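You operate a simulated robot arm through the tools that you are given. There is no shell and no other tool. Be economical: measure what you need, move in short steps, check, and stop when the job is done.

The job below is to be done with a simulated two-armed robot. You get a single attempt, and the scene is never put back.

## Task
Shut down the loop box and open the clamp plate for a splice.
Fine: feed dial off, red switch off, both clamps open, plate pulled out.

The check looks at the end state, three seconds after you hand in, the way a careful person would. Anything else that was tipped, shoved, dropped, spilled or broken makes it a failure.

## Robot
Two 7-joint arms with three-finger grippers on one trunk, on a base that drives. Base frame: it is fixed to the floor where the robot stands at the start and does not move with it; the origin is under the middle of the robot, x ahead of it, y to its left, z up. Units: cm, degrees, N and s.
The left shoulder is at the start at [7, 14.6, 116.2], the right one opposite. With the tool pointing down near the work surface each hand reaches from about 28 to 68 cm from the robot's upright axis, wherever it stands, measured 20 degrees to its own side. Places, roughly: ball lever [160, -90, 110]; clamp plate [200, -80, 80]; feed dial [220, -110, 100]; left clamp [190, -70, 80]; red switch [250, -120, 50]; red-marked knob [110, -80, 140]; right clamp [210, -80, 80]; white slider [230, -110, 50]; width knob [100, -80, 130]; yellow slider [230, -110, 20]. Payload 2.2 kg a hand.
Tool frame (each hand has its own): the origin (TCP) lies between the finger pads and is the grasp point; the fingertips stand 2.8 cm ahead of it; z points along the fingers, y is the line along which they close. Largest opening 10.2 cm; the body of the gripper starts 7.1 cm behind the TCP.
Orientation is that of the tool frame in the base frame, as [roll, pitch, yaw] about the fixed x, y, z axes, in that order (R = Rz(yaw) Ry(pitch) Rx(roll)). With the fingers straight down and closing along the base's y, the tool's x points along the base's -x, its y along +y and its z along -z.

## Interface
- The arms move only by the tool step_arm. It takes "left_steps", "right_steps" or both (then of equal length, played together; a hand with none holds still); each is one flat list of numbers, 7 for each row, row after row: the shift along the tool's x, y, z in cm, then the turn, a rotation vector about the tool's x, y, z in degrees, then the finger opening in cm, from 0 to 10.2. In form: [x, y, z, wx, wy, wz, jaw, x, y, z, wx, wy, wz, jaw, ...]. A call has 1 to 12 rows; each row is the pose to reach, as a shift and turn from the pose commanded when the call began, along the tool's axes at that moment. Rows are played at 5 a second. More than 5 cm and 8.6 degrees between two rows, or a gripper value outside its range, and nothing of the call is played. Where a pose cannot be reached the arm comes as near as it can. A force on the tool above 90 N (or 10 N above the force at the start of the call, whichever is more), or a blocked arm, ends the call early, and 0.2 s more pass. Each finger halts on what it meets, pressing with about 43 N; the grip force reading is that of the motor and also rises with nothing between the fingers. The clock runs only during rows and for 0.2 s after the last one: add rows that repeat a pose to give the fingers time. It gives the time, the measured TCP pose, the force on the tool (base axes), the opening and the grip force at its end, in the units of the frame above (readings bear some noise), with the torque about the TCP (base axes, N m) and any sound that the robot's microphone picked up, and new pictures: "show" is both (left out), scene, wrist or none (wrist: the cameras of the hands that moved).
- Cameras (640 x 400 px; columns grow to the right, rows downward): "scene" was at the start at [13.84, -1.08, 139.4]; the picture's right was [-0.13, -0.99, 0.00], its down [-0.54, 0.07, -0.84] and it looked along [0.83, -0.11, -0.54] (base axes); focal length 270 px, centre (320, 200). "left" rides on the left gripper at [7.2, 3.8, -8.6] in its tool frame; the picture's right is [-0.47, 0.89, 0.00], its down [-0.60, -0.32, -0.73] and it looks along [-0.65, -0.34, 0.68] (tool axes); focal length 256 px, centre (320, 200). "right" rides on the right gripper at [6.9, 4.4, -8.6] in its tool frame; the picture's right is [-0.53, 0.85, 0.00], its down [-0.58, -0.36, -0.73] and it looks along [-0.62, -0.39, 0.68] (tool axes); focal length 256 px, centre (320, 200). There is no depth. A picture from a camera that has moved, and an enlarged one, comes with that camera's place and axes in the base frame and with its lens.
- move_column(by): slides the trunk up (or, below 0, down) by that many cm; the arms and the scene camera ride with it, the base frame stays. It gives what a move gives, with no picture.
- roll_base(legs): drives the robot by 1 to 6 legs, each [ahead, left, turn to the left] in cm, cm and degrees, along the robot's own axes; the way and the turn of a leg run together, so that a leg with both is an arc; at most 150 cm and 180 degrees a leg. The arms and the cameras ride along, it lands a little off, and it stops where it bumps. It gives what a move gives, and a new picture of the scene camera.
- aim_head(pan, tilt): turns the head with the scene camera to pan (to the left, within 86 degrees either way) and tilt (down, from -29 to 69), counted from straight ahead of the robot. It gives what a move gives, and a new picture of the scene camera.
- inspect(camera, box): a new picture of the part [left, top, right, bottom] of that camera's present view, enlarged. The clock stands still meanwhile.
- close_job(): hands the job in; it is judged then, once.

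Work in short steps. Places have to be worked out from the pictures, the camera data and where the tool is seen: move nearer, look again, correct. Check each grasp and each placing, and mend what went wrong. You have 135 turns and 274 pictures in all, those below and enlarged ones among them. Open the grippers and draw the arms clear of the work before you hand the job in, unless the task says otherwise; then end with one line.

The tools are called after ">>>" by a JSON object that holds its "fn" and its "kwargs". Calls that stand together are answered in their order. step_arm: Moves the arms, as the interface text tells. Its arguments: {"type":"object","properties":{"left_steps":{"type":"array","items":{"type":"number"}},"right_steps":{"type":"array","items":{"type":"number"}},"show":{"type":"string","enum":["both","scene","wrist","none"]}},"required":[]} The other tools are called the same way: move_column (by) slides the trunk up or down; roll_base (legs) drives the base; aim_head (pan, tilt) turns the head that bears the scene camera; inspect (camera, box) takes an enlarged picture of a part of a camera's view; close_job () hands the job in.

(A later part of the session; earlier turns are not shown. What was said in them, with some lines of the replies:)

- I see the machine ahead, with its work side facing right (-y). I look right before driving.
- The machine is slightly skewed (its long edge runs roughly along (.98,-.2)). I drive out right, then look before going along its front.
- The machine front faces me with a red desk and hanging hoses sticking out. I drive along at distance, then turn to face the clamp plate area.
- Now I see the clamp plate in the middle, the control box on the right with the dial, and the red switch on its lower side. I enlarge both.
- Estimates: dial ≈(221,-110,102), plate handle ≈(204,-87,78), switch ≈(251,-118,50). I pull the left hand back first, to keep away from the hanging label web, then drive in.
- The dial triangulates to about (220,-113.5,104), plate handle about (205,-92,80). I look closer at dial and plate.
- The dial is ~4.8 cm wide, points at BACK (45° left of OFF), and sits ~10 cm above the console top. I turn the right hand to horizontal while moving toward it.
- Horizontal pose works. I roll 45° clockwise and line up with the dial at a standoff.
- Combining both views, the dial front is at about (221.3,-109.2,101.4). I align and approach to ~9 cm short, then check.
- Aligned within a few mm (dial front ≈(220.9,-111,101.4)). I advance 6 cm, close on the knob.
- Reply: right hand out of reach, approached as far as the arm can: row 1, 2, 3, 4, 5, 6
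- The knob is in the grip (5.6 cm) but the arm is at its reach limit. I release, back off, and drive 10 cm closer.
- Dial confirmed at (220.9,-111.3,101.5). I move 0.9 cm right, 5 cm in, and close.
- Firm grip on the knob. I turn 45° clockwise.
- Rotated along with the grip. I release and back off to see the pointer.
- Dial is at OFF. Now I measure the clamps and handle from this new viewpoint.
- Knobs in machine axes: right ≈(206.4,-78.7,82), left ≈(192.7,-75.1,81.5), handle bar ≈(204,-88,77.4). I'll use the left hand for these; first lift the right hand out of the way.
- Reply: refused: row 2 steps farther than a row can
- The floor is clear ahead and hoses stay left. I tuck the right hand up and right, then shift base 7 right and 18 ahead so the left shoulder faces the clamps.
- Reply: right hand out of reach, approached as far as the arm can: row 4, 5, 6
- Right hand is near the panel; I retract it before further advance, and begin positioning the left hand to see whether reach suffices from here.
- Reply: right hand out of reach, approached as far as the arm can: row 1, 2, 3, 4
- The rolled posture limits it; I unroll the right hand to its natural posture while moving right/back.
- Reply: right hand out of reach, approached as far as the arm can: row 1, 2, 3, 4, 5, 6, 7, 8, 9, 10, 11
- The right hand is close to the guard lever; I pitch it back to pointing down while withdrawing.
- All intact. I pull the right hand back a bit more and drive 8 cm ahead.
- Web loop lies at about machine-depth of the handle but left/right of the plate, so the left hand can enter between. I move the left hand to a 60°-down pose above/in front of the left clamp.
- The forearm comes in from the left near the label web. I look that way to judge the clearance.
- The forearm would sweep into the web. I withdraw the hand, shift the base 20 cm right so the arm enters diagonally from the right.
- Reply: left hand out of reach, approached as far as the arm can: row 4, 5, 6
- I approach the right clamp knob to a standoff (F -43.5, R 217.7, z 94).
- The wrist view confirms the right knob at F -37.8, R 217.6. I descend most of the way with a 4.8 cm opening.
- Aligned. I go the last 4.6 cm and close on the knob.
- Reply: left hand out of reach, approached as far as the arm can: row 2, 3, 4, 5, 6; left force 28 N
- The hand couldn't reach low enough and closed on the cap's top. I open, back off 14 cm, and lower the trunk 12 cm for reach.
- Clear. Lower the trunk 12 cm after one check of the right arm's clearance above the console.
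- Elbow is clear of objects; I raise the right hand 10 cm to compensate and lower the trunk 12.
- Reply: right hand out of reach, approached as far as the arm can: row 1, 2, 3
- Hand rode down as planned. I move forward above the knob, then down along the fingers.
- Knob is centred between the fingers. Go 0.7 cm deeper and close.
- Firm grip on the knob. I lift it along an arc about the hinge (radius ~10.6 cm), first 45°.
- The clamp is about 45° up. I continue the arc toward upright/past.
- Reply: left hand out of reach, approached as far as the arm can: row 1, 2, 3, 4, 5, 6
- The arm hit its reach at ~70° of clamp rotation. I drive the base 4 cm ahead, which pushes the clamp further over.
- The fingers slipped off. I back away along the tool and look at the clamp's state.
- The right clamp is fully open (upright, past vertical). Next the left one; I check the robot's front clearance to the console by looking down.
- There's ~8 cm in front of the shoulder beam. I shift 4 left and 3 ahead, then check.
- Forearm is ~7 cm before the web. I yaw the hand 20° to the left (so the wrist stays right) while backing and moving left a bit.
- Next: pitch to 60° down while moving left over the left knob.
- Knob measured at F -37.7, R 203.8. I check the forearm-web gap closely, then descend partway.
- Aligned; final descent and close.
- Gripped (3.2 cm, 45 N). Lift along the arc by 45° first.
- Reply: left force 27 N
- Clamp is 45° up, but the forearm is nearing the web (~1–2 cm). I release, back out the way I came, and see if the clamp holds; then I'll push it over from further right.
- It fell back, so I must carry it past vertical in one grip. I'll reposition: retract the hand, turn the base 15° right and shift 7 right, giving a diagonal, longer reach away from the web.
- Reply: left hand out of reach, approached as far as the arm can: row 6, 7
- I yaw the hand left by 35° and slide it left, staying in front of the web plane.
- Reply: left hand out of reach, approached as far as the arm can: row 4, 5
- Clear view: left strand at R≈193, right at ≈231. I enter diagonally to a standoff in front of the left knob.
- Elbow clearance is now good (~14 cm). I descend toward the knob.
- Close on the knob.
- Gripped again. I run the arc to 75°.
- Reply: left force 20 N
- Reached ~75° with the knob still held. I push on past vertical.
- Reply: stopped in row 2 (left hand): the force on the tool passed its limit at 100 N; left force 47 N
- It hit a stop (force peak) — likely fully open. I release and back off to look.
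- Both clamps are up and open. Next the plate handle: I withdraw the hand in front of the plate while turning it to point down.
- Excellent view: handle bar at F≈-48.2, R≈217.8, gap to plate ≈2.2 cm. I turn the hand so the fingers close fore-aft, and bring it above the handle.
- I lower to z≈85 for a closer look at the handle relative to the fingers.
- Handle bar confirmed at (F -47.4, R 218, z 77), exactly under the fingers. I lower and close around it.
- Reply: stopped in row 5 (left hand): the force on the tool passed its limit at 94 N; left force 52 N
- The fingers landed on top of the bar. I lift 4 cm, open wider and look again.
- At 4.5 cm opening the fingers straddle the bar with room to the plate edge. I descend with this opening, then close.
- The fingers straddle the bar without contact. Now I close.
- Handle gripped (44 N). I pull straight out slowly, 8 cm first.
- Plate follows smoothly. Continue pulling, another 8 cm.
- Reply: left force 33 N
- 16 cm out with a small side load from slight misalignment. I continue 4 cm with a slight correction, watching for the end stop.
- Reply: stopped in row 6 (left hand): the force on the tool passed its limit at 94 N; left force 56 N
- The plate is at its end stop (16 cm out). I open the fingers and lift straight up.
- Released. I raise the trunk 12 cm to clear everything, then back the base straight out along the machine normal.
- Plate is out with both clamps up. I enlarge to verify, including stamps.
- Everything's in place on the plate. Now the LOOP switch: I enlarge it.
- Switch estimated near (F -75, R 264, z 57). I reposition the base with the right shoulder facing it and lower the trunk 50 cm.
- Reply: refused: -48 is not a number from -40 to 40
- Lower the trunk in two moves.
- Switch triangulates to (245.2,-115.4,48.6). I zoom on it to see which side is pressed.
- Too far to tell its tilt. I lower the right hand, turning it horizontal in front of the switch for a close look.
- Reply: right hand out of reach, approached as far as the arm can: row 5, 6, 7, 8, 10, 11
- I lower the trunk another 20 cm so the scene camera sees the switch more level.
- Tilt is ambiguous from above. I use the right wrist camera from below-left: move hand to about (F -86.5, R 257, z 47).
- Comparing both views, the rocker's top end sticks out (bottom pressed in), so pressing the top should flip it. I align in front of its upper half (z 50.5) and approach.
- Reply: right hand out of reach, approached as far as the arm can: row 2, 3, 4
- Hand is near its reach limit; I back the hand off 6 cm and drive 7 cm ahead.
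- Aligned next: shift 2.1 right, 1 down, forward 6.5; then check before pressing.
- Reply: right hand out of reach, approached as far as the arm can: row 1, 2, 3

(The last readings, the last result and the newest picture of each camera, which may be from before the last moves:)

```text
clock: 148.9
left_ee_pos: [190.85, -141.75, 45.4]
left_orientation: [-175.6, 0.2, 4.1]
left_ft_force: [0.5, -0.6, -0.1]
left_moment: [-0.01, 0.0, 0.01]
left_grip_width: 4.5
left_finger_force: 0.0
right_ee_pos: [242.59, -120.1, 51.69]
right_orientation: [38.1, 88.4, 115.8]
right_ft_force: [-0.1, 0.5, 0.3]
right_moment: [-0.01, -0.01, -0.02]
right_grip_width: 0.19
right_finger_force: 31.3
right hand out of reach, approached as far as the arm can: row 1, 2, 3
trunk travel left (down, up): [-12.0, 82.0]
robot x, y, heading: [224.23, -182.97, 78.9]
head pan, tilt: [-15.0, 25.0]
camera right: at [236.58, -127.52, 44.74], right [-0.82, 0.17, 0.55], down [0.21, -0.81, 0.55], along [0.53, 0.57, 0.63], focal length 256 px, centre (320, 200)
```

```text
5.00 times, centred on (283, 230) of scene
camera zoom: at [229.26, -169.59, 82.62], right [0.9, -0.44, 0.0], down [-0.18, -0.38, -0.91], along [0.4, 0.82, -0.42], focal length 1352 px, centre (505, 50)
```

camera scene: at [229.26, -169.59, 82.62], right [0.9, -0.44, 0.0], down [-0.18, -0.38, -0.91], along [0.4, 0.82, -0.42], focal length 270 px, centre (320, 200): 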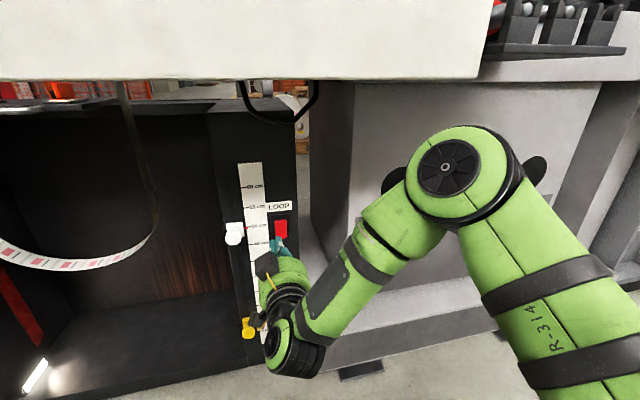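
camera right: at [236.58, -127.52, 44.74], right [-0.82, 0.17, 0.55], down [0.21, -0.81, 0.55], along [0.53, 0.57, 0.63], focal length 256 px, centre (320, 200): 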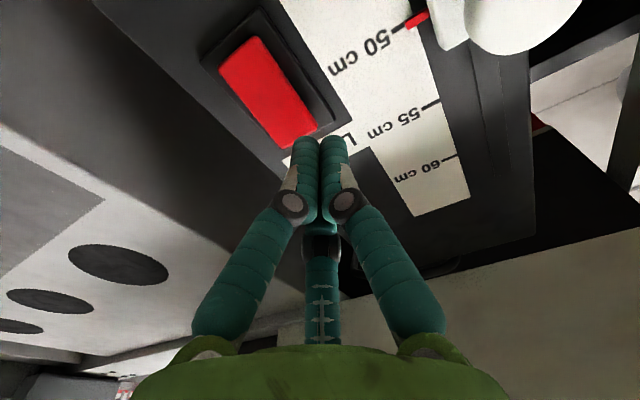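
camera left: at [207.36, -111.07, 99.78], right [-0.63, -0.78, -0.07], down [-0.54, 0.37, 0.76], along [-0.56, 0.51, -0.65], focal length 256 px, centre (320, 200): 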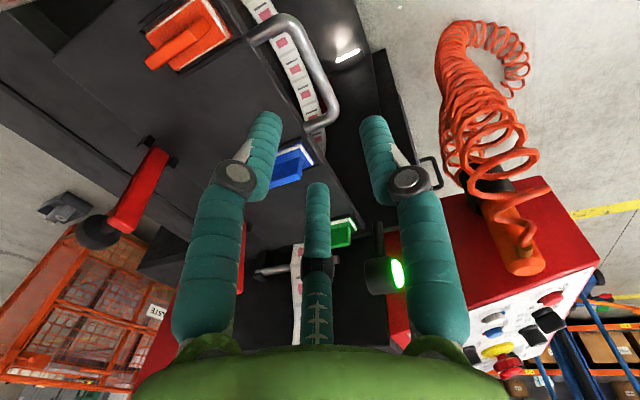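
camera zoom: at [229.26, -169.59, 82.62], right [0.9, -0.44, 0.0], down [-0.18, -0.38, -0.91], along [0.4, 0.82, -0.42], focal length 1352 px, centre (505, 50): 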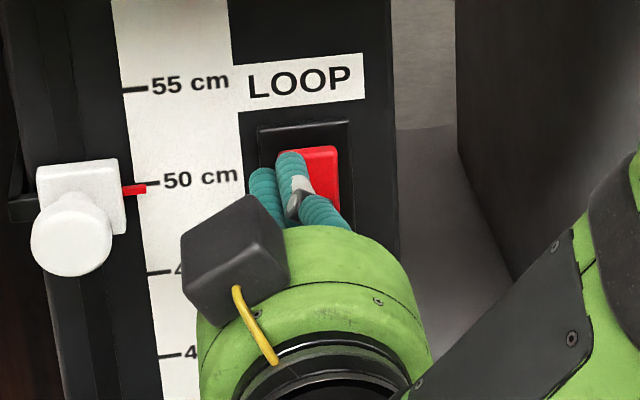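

The arm is at a joint limit in that direction, so I correct with the base (2 right) and trunk (1 down) after backing 3 cm.

>>> {"fn": "step_arm", "kwargs": {"right_steps": [0, 0, -3, 0, 0, 0, 0], "show": "none"}}

>>> {"fn": "move_column", "kwargs": {"by": -1.2}}

>>> {"fn": "roll_base", "kwargs": {"legs": [[0, -2, 0]]}}

>>> {"fn": "inspect", "kwargs": {"camera": "right", "box": [180, 0, 500, 200]}}

```text
clock: 149.3
left_ee_pos: [190.79, -141.77, 45.48]
left_orientation: [-175.5, 0.3, 4.1]
left_ft_force: [-0.2, -0.1, -0.5]
left_moment: [0.0, -0.02, 0.01]
left_grip_width: 4.49
left_finger_force: 0.2
right_ee_pos: [242.11, -123.08, 51.6]
right_orientation: [31.4, 88.2, 109.8]
right_ft_force: [-0.6, -0.5, 0.1]
right_moment: [0.03, -0.03, -0.02]
right_grip_width: 0.21
right_finger_force: 31.1
trunk travel left (down, up): [-12.0, 82.0]
robot x, y, heading: [224.3, -183.12, 79.1]
head pan, tilt: [-15.0, 25.0]
```

```text
clock: 149.9
left_ee_pos: [190.86, -141.71, 44.27]
left_orientation: [-175.6, 0.3, 4.1]
left_ft_force: [0.4, 0.8, 0.2]
left_moment: [0.04, -0.02, 0.0]
left_grip_width: 4.51
left_finger_force: 0.1
right_ee_pos: [242.19, -123.04, 50.34]
right_orientation: [31.1, 88.1, 109.2]
right_ft_force: [0.3, 0.8, -0.1]
right_moment: [0.03, 0.03, 0.01]
right_grip_width: 0.2
right_finger_force: 31.5
trunk travel left (down, up): [-10.8, 83.2]
robot x, y, heading: [224.05, -182.77, 79.1]
head pan, tilt: [-15.0, 25.0]
```

```text
clock: 150.7
left_ee_pos: [192.67, -142.16, 44.22]
left_orientation: [-175.5, 0.3, 4.2]
left_ft_force: [0.2, 0.2, 0.3]
left_moment: [-0.03, -0.01, -0.02]
left_grip_width: 4.48
left_finger_force: 0.0
right_ee_pos: [243.97, -123.43, 50.36]
right_orientation: [31.0, 88.1, 109.4]
right_ft_force: [-0.3, 0.9, 0.0]
right_moment: [0.03, 0.05, -0.01]
right_grip_width: 0.17
right_finger_force: 31.7
trunk travel left (down, up): [-10.8, 83.2]
robot x, y, heading: [226.09, -183.41, 79.2]
head pan, tilt: [-15.0, 25.0]
camera scene: at [231.19, -169.97, 81.42], right [0.9, -0.44, 0.0], down [-0.18, -0.38, -0.91], along [0.4, 0.82, -0.42], focal length 270 px, centre (320, 200)
```

scene: 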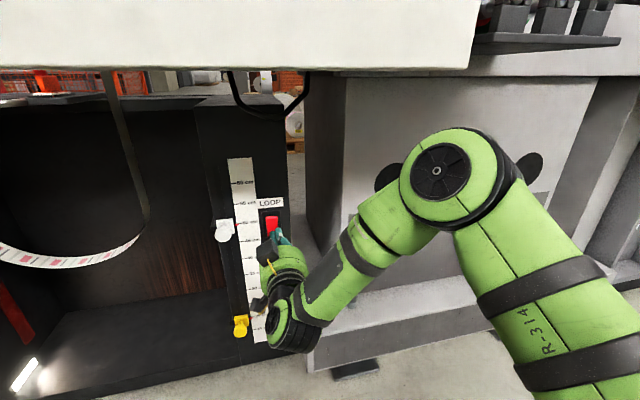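

```text
2.00 times, centred on (340, 100) of right
camera zoom: at [237.92, -130.79, 43.35], right [-0.82, 0.16, 0.55], down [0.21, -0.81, 0.55], along [0.53, 0.57, 0.63], focal length 512 px, centre (280, 400)
```

zoom: 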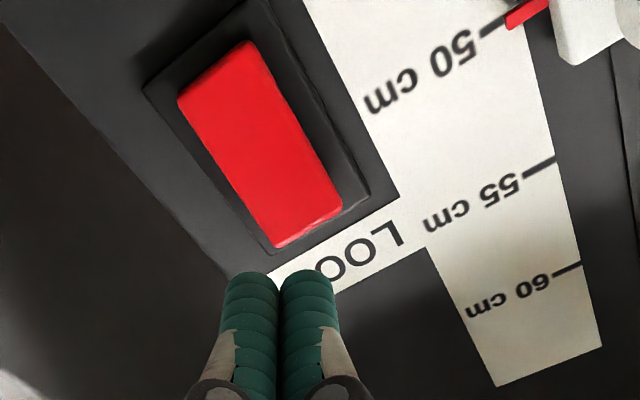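

Now aligned (R 263.2, z 50.4). I press forward gently onto the rocker's top.

>>> {"fn": "step_arm", "kwargs": {"right_steps": [0, 0, 2.5, 0, 0, 0, 0, 0, 0, 4.2, 0, 0, 0, 0, 0, 0, 5, 0, 0, 0, 0, 0, 0, 5.6, 0, 0, 0, 0, 0, 0, 6.2, 0, 0, 0, 0], "show": "wrist"}}

>>> {"fn": "inspect", "kwargs": {"camera": "scene", "box": [220, 185, 316, 265]}}

```text
clock: 151.9
left_ee_pos: [192.79, -142.57, 44.55]
left_orientation: [-175.1, 0.2, 4.0]
left_ft_force: [0.1, 0.2, -0.1]
left_moment: [0.01, 0.02, 0.02]
left_grip_width: 4.5
left_finger_force: 0.0
right_ee_pos: [244.67, -118.08, 50.99]
right_orientation: [40.1, 88.5, 117.9]
right_ft_force: [1.9, -85.2, 4.2]
right_moment: [-1.03, 0.16, -0.9]
right_grip_width: 0.19
right_finger_force: 31.7
right hand out of reach, approached as far as the arm can: row 2, 3, 4, 5
trunk travel left (down, up): [-10.8, 83.2]
robot x, y, heading: [226.27, -183.31, 78.8]
head pan, tilt: [-15.0, 25.0]
heard: click
camera right: at [238.54, -125.54, 44.05], right [-0.82, 0.17, 0.55], down [0.21, -0.8, 0.56], along [0.53, 0.57, 0.62], focal length 256 px, centre (320, 200)
```

right: 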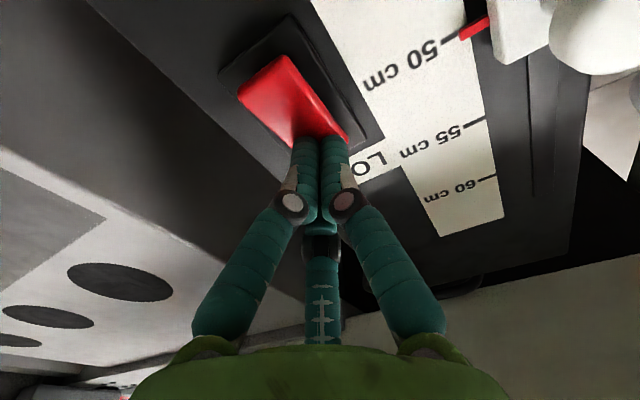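

```text
5.00 times, centred on (268, 225) of scene
camera zoom: at [231.22, -170.69, 81.54], right [0.9, -0.44, 0.0], down [-0.19, -0.37, -0.91], along [0.4, 0.82, -0.42], focal length 1352 px, centre (580, 75)
```

zoom: 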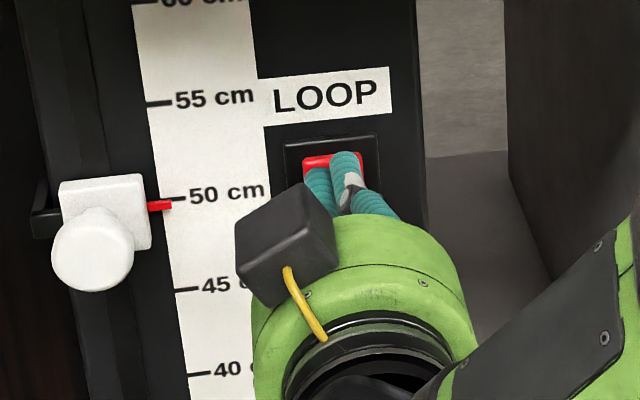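

A click was heard. I back off and look at the switch.

>>> {"fn": "step_arm", "kwargs": {"right_steps": [0, 0, -3, 0, 0, 0, 0, 0, 0, -7, 0, 0, 0, 0, 0, 0, -11, 0, 0, 0, 0], "show": "none"}}

>>> {"fn": "inspect", "kwargs": {"camera": "scene", "box": [220, 185, 316, 265]}}

>>> {"fn": "inspect", "kwargs": {"camera": "right", "box": [180, 0, 500, 200]}}

```text
clock: 152.7
left_ee_pos: [192.76, -142.14, 44.26]
left_orientation: [-175.5, 0.2, 4.2]
left_ft_force: [-1.0, 0.4, -0.6]
left_moment: [0.03, -0.02, 0.0]
left_grip_width: 4.49
left_finger_force: 0.0
right_ee_pos: [242.43, -128.1, 50.77]
right_orientation: [30.2, 88.0, 108.4]
right_ft_force: [0.5, 0.4, -0.4]
right_moment: [0.04, 0.01, 0.0]
right_grip_width: 0.22
right_finger_force: 31.9
trunk travel left (down, up): [-10.8, 83.2]
robot x, y, heading: [226.24, -183.24, 79.0]
head pan, tilt: [-15.0, 25.0]
```

```text
5.00 times, centred on (268, 225) of scene
camera zoom: at [231.19, -169.95, 81.42], right [0.9, -0.44, 0.0], down [-0.18, -0.38, -0.91], along [0.4, 0.82, -0.42], focal length 1352 px, centre (580, 75)
```

zoom: 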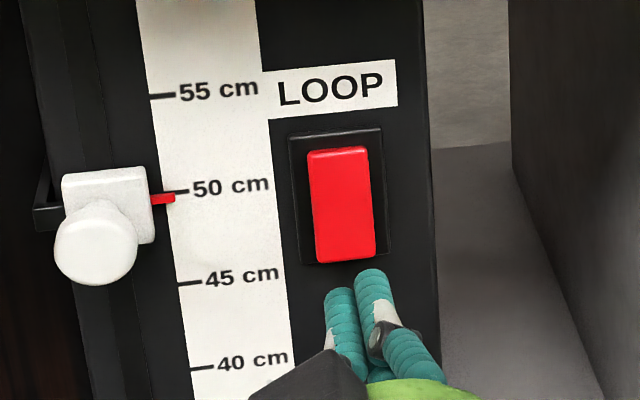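

```text
2.00 times, centred on (340, 100) of right
camera zoom: at [236.42, -135.45, 43.65], right [-0.82, 0.15, 0.55], down [0.21, -0.81, 0.55], along [0.53, 0.57, 0.63], focal length 512 px, centre (280, 400)
```

zoom: 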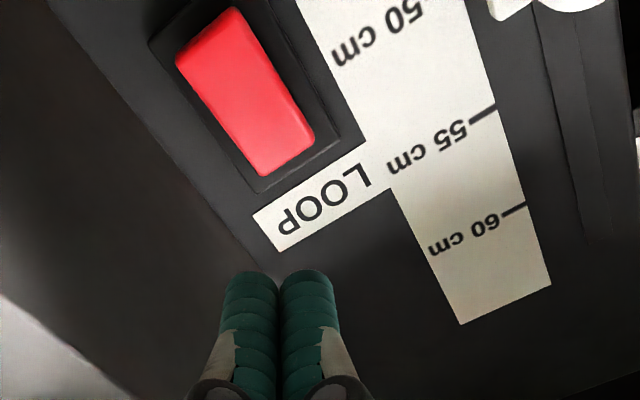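

The rocker has flipped (top now pressed in). I check whether the amber lamp beside the loop sensor changed, as confirmation of "off".

>>> {"fn": "inspect", "kwargs": {"camera": "scene", "box": [150, 90, 310, 190]}}

>>> {"fn": "inspect", "kwargs": {"camera": "scene", "box": [150, 190, 310, 290]}}

```text
4.00 times, centred on (230, 140) of scene
camera zoom: at [231.19, -169.95, 81.42], right [0.9, -0.44, 0.0], down [-0.18, -0.38, -0.91], along [0.4, 0.82, -0.42], focal length 1082 px, centre (680, 440)
```

zoom: 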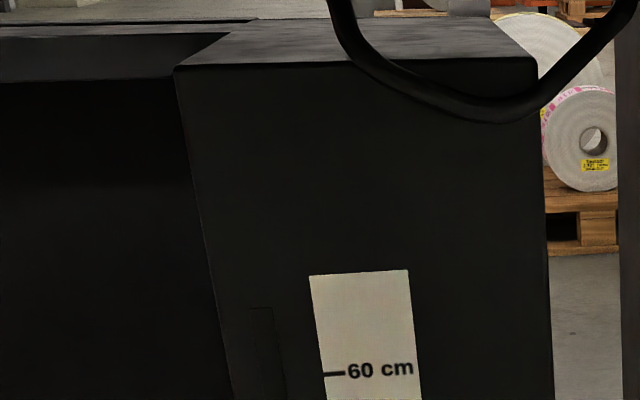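

```text
4.00 times, centred on (230, 240) of scene
camera zoom: at [231.19, -169.95, 81.42], right [0.9, -0.44, 0.0], down [-0.18, -0.38, -0.91], along [0.4, 0.82, -0.42], focal length 1082 px, centre (680, 40)
```

zoom: 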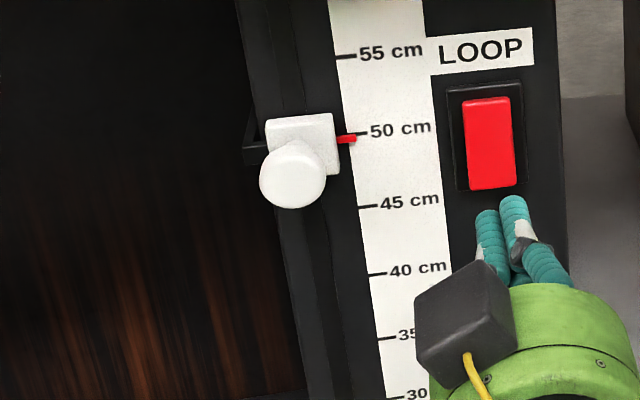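

To compare the lamp from the earlier viewpoint, I retract the hand and back the base away.

>>> {"fn": "step_arm", "kwargs": {"right_steps": [0, 0, -4, 0, 0, 0, 0.5, 0, 0, -8, 0, 0, 0, 1], "show": "none"}}

>>> {"fn": "roll_base", "kwargs": {"legs": [[-20, 6, 0]]}}

>>> {"fn": "move_column", "kwargs": {"by": 20}}

>>> {"fn": "aim_head", "kwargs": {"pan": -10, "tilt": 30}}

>>> {"fn": "inspect", "kwargs": {"camera": "scene", "box": [230, 180, 326, 260]}}

```text
clock: 153.3
left_ee_pos: [192.91, -142.04, 44.28]
left_orientation: [-175.6, 0.3, 4.1]
left_ft_force: [-0.3, 0.5, -0.1]
left_moment: [0.0, 0.01, -0.01]
left_grip_width: 4.46
left_finger_force: 0.1
right_ee_pos: [240.69, -135.91, 50.34]
right_orientation: [29.9, 88.0, 108.2]
right_ft_force: [0.0, 0.5, 0.2]
right_moment: [-0.03, 0.02, 0.02]
right_grip_width: 1.01
right_finger_force: 0.2
trunk travel left (down, up): [-10.8, 83.2]
robot x, y, heading: [226.16, -183.14, 78.9]
head pan, tilt: [-15.0, 25.0]
```

```text
clock: 155.0
left_ee_pos: [182.93, -160.72, 44.16]
left_orientation: [-175.6, 0.3, 4.4]
left_ft_force: [1.0, 0.5, -0.4]
left_moment: [0.0, 0.02, 0.0]
left_grip_width: 4.49
left_finger_force: 0.1
right_ee_pos: [230.97, -154.23, 50.3]
right_orientation: [31.2, 88.1, 109.7]
right_ft_force: [0.1, -0.3, 0.3]
right_moment: [0.02, -0.01, 0.02]
right_grip_width: 0.99
right_finger_force: 0.0
trunk travel left (down, up): [-10.8, 83.2]
robot x, y, heading: [216.62, -201.83, 79.3]
head pan, tilt: [-15.0, 25.0]
camera scene: at [221.51, -188.4, 81.42], right [0.9, -0.43, 0.0], down [-0.18, -0.38, -0.91], along [0.39, 0.82, -0.42], focal length 270 px, centre (320, 200)
```

scene: 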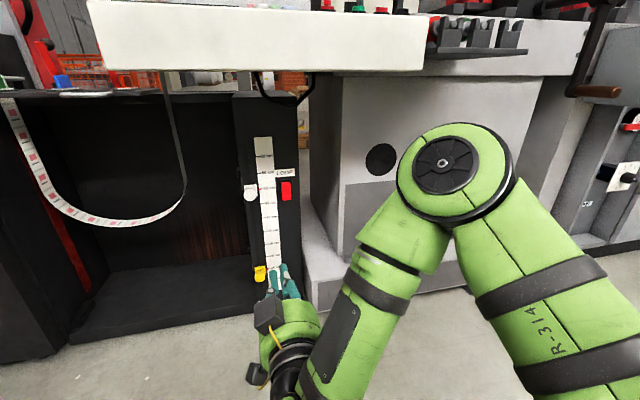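

```text
clock: 157.1
left_ee_pos: [182.94, -160.73, 64.19]
left_orientation: [-175.6, 0.4, 4.3]
left_ft_force: [0.2, 0.0, 0.5]
left_moment: [-0.02, 0.02, -0.01]
left_grip_width: 4.51
left_finger_force: 0.1
right_ee_pos: [230.89, -154.28, 70.37]
right_orientation: [31.1, 88.1, 109.6]
right_ft_force: [-0.1, 0.2, -0.4]
right_moment: [0.0, -0.03, 0.0]
right_grip_width: 1.03
right_finger_force: 0.1
trunk travel left (down, up): [-30.8, 63.2]
robot x, y, heading: [216.62, -201.46, 79.2]
head pan, tilt: [-15.0, 25.0]
```

```text
clock: 157.8
left_ee_pos: [183.04, -160.66, 64.24]
left_orientation: [-175.7, 0.3, 4.4]
left_ft_force: [0.6, 0.3, -0.5]
left_moment: [0.0, -0.01, 0.0]
left_grip_width: 4.5
left_finger_force: 0.1
right_ee_pos: [230.98, -154.26, 70.33]
right_orientation: [31.1, 88.2, 109.5]
right_ft_force: [0.0, 0.1, -0.5]
right_moment: [-0.03, -0.02, 0.0]
right_grip_width: 1.02
right_finger_force: 0.0
trunk travel left (down, up): [-30.8, 63.2]
robot x, y, heading: [216.53, -201.73, 79.1]
head pan, tilt: [-10.0, 30.0]
camera scene: at [220.71, -188.24, 100.63], right [0.94, -0.35, 0.0], down [-0.18, -0.47, -0.87], along [0.31, 0.81, -0.5], focal length 270 px, centre (320, 200)
```

scene: 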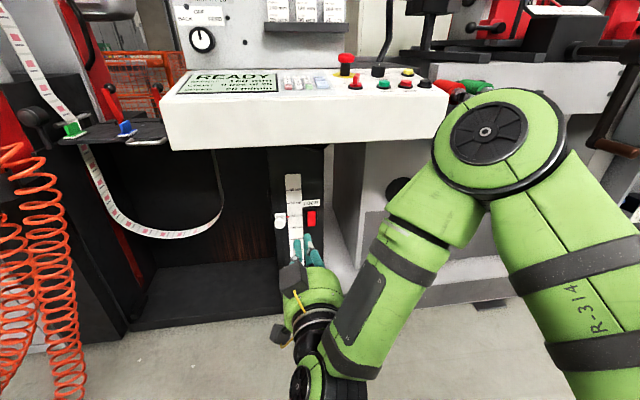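

```text
5.00 times, centred on (278, 220) of scene
camera zoom: at [220.71, -188.24, 100.63], right [0.94, -0.35, 0.0], down [-0.18, -0.47, -0.87], along [0.31, 0.81, -0.5], focal length 1352 px, centre (530, 100)
```

zoom: 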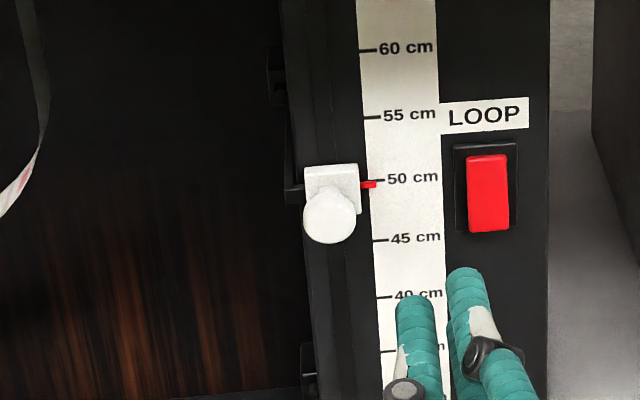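

The amber lamp and floor light are both out: the loop box is off. I open the hands, back away and make a final overview check.

>>> {"fn": "roll_base", "kwargs": {"legs": [[-30, 0, 0]]}}

>>> {"fn": "step_arm", "kwargs": {"left_steps": [0, 0, 0, 0, 0, 0, 8, 0, 0, 0, 0, 0, 0, 10], "right_steps": [0, 0, 0, 0, 0, 0, 6, 0, 0, 0, 0, 0, 0, 10], "show": "none"}}

>>> {"fn": "move_column", "kwargs": {"by": 38}}

>>> {"fn": "aim_head", "kwargs": {"pan": 8, "tilt": 28}}

```text
clock: 159.8
left_ee_pos: [177.27, -190.33, 64.25]
left_orientation: [-175.7, 0.3, 4.5]
left_ft_force: [-0.7, -0.1, 0.6]
left_moment: [0.01, -0.01, -0.01]
left_grip_width: 4.49
left_finger_force: 0.0
right_ee_pos: [225.17, -183.73, 70.27]
right_orientation: [30.9, 88.1, 109.4]
right_ft_force: [0.1, -0.6, 1.1]
right_moment: [-0.03, 0.01, -0.01]
right_grip_width: 1.03
right_finger_force: 0.2
trunk travel left (down, up): [-30.8, 63.2]
robot x, y, heading: [211.08, -231.38, 79.4]
head pan, tilt: [-10.0, 30.0]
camera scene: at [215.13, -217.78, 100.63], right [0.94, -0.35, 0.0], down [-0.18, -0.47, -0.87], along [0.3, 0.81, -0.5], focal length 270 px, centre (320, 200)
```

scene: 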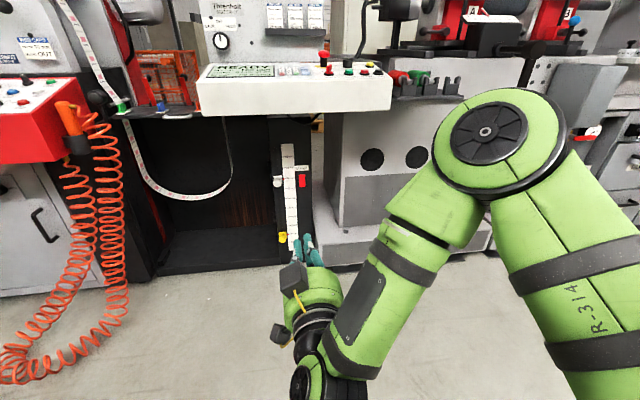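

```text
clock: 160.4
left_ee_pos: [177.29, -190.29, 64.24]
left_orientation: [-175.6, 0.2, 4.6]
left_ft_force: [-0.1, 0.2, 0.2]
left_moment: [-0.01, -0.03, 0.02]
left_grip_width: 9.98
left_finger_force: 0.1
right_ee_pos: [225.28, -183.72, 70.26]
right_orientation: [31.0, 88.1, 109.7]
right_ft_force: [0.5, -0.8, -0.2]
right_moment: [0.02, -0.01, -0.01]
right_grip_width: 9.99
right_finger_force: 0.1
trunk travel left (down, up): [-30.8, 63.2]
robot x, y, heading: [211.3, -231.2, 79.5]
head pan, tilt: [-10.0, 30.0]
```

```text
clock: 164.1
left_ee_pos: [177.33, -190.29, 102.18]
left_orientation: [-175.7, 0.3, 4.5]
left_ft_force: [0.2, 0.1, 0.6]
left_moment: [-0.01, 0.03, -0.01]
left_grip_width: 9.99
left_finger_force: 0.1
right_ee_pos: [225.19, -183.79, 108.38]
right_orientation: [31.1, 88.0, 109.7]
right_ft_force: [-0.2, -0.5, 0.3]
right_moment: [-0.04, 0.03, -0.02]
right_grip_width: 10.01
right_finger_force: 0.0
trunk travel left (down, up): [-68.8, 25.2]
robot x, y, heading: [210.87, -231.07, 79.5]
head pan, tilt: [-10.0, 30.0]
```

```text
clock: 164.9
left_ee_pos: [177.4, -190.32, 102.16]
left_orientation: [-175.6, 0.3, 4.4]
left_ft_force: [0.2, 0.4, -0.2]
left_moment: [-0.01, -0.03, 0.01]
left_grip_width: 10.01
left_finger_force: 0.0
right_ee_pos: [225.27, -183.76, 108.3]
right_orientation: [31.2, 88.1, 109.8]
right_ft_force: [-0.1, 0.9, -0.2]
right_moment: [0.01, -0.03, 0.02]
right_grip_width: 10.0
right_finger_force: 0.0
trunk travel left (down, up): [-68.8, 25.2]
robot x, y, heading: [210.54, -230.98, 79.4]
head pan, tilt: [8.0, 28.0]
camera scene: at [212.37, -217.1, 138.94], right [1.0, -0.05, 0.0], down [-0.02, -0.47, -0.88], along [0.04, 0.88, -0.47], focal length 270 px, centre (320, 200)
```

scene: 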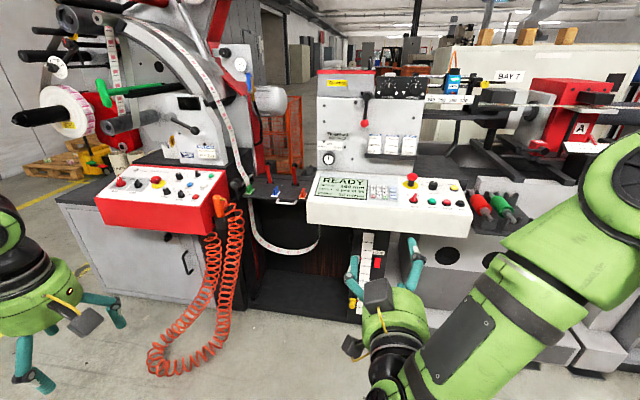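

>>> {"fn": "inspect", "kwargs": {"camera": "scene", "box": [235, 120, 363, 210]}}

```text
4.44 times, centred on (299, 165) of scene
camera zoom: at [212.37, -217.1, 138.94], right [1.0, -0.05, 0.0], down [-0.02, -0.47, -0.88], along [0.04, 0.88, -0.47], focal length 1202 px, centre (413, 356)
```

zoom: 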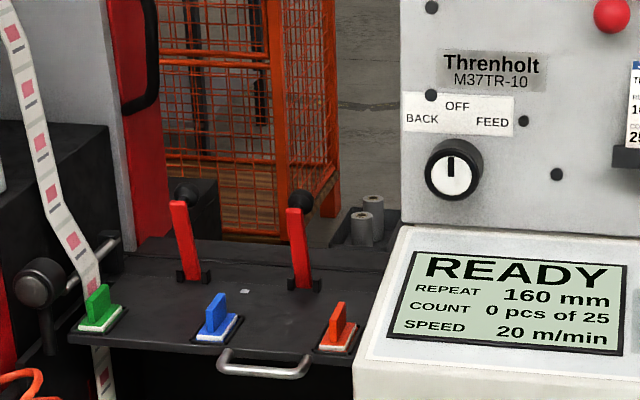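

The dial reads OFF, both clamps stand open, the plate is out with its stamps undisturbed, and the loop lamps are dark. I hand in.

>>> {"fn": "close_job", "kwargs": {}}

```text
The job is handed in.
```

The job is handed in: feed dial at OFF, red loop switch off (its lamps are out), both clamps open, and the plate pulled out to its stop. Both arms are clear with grippers open.
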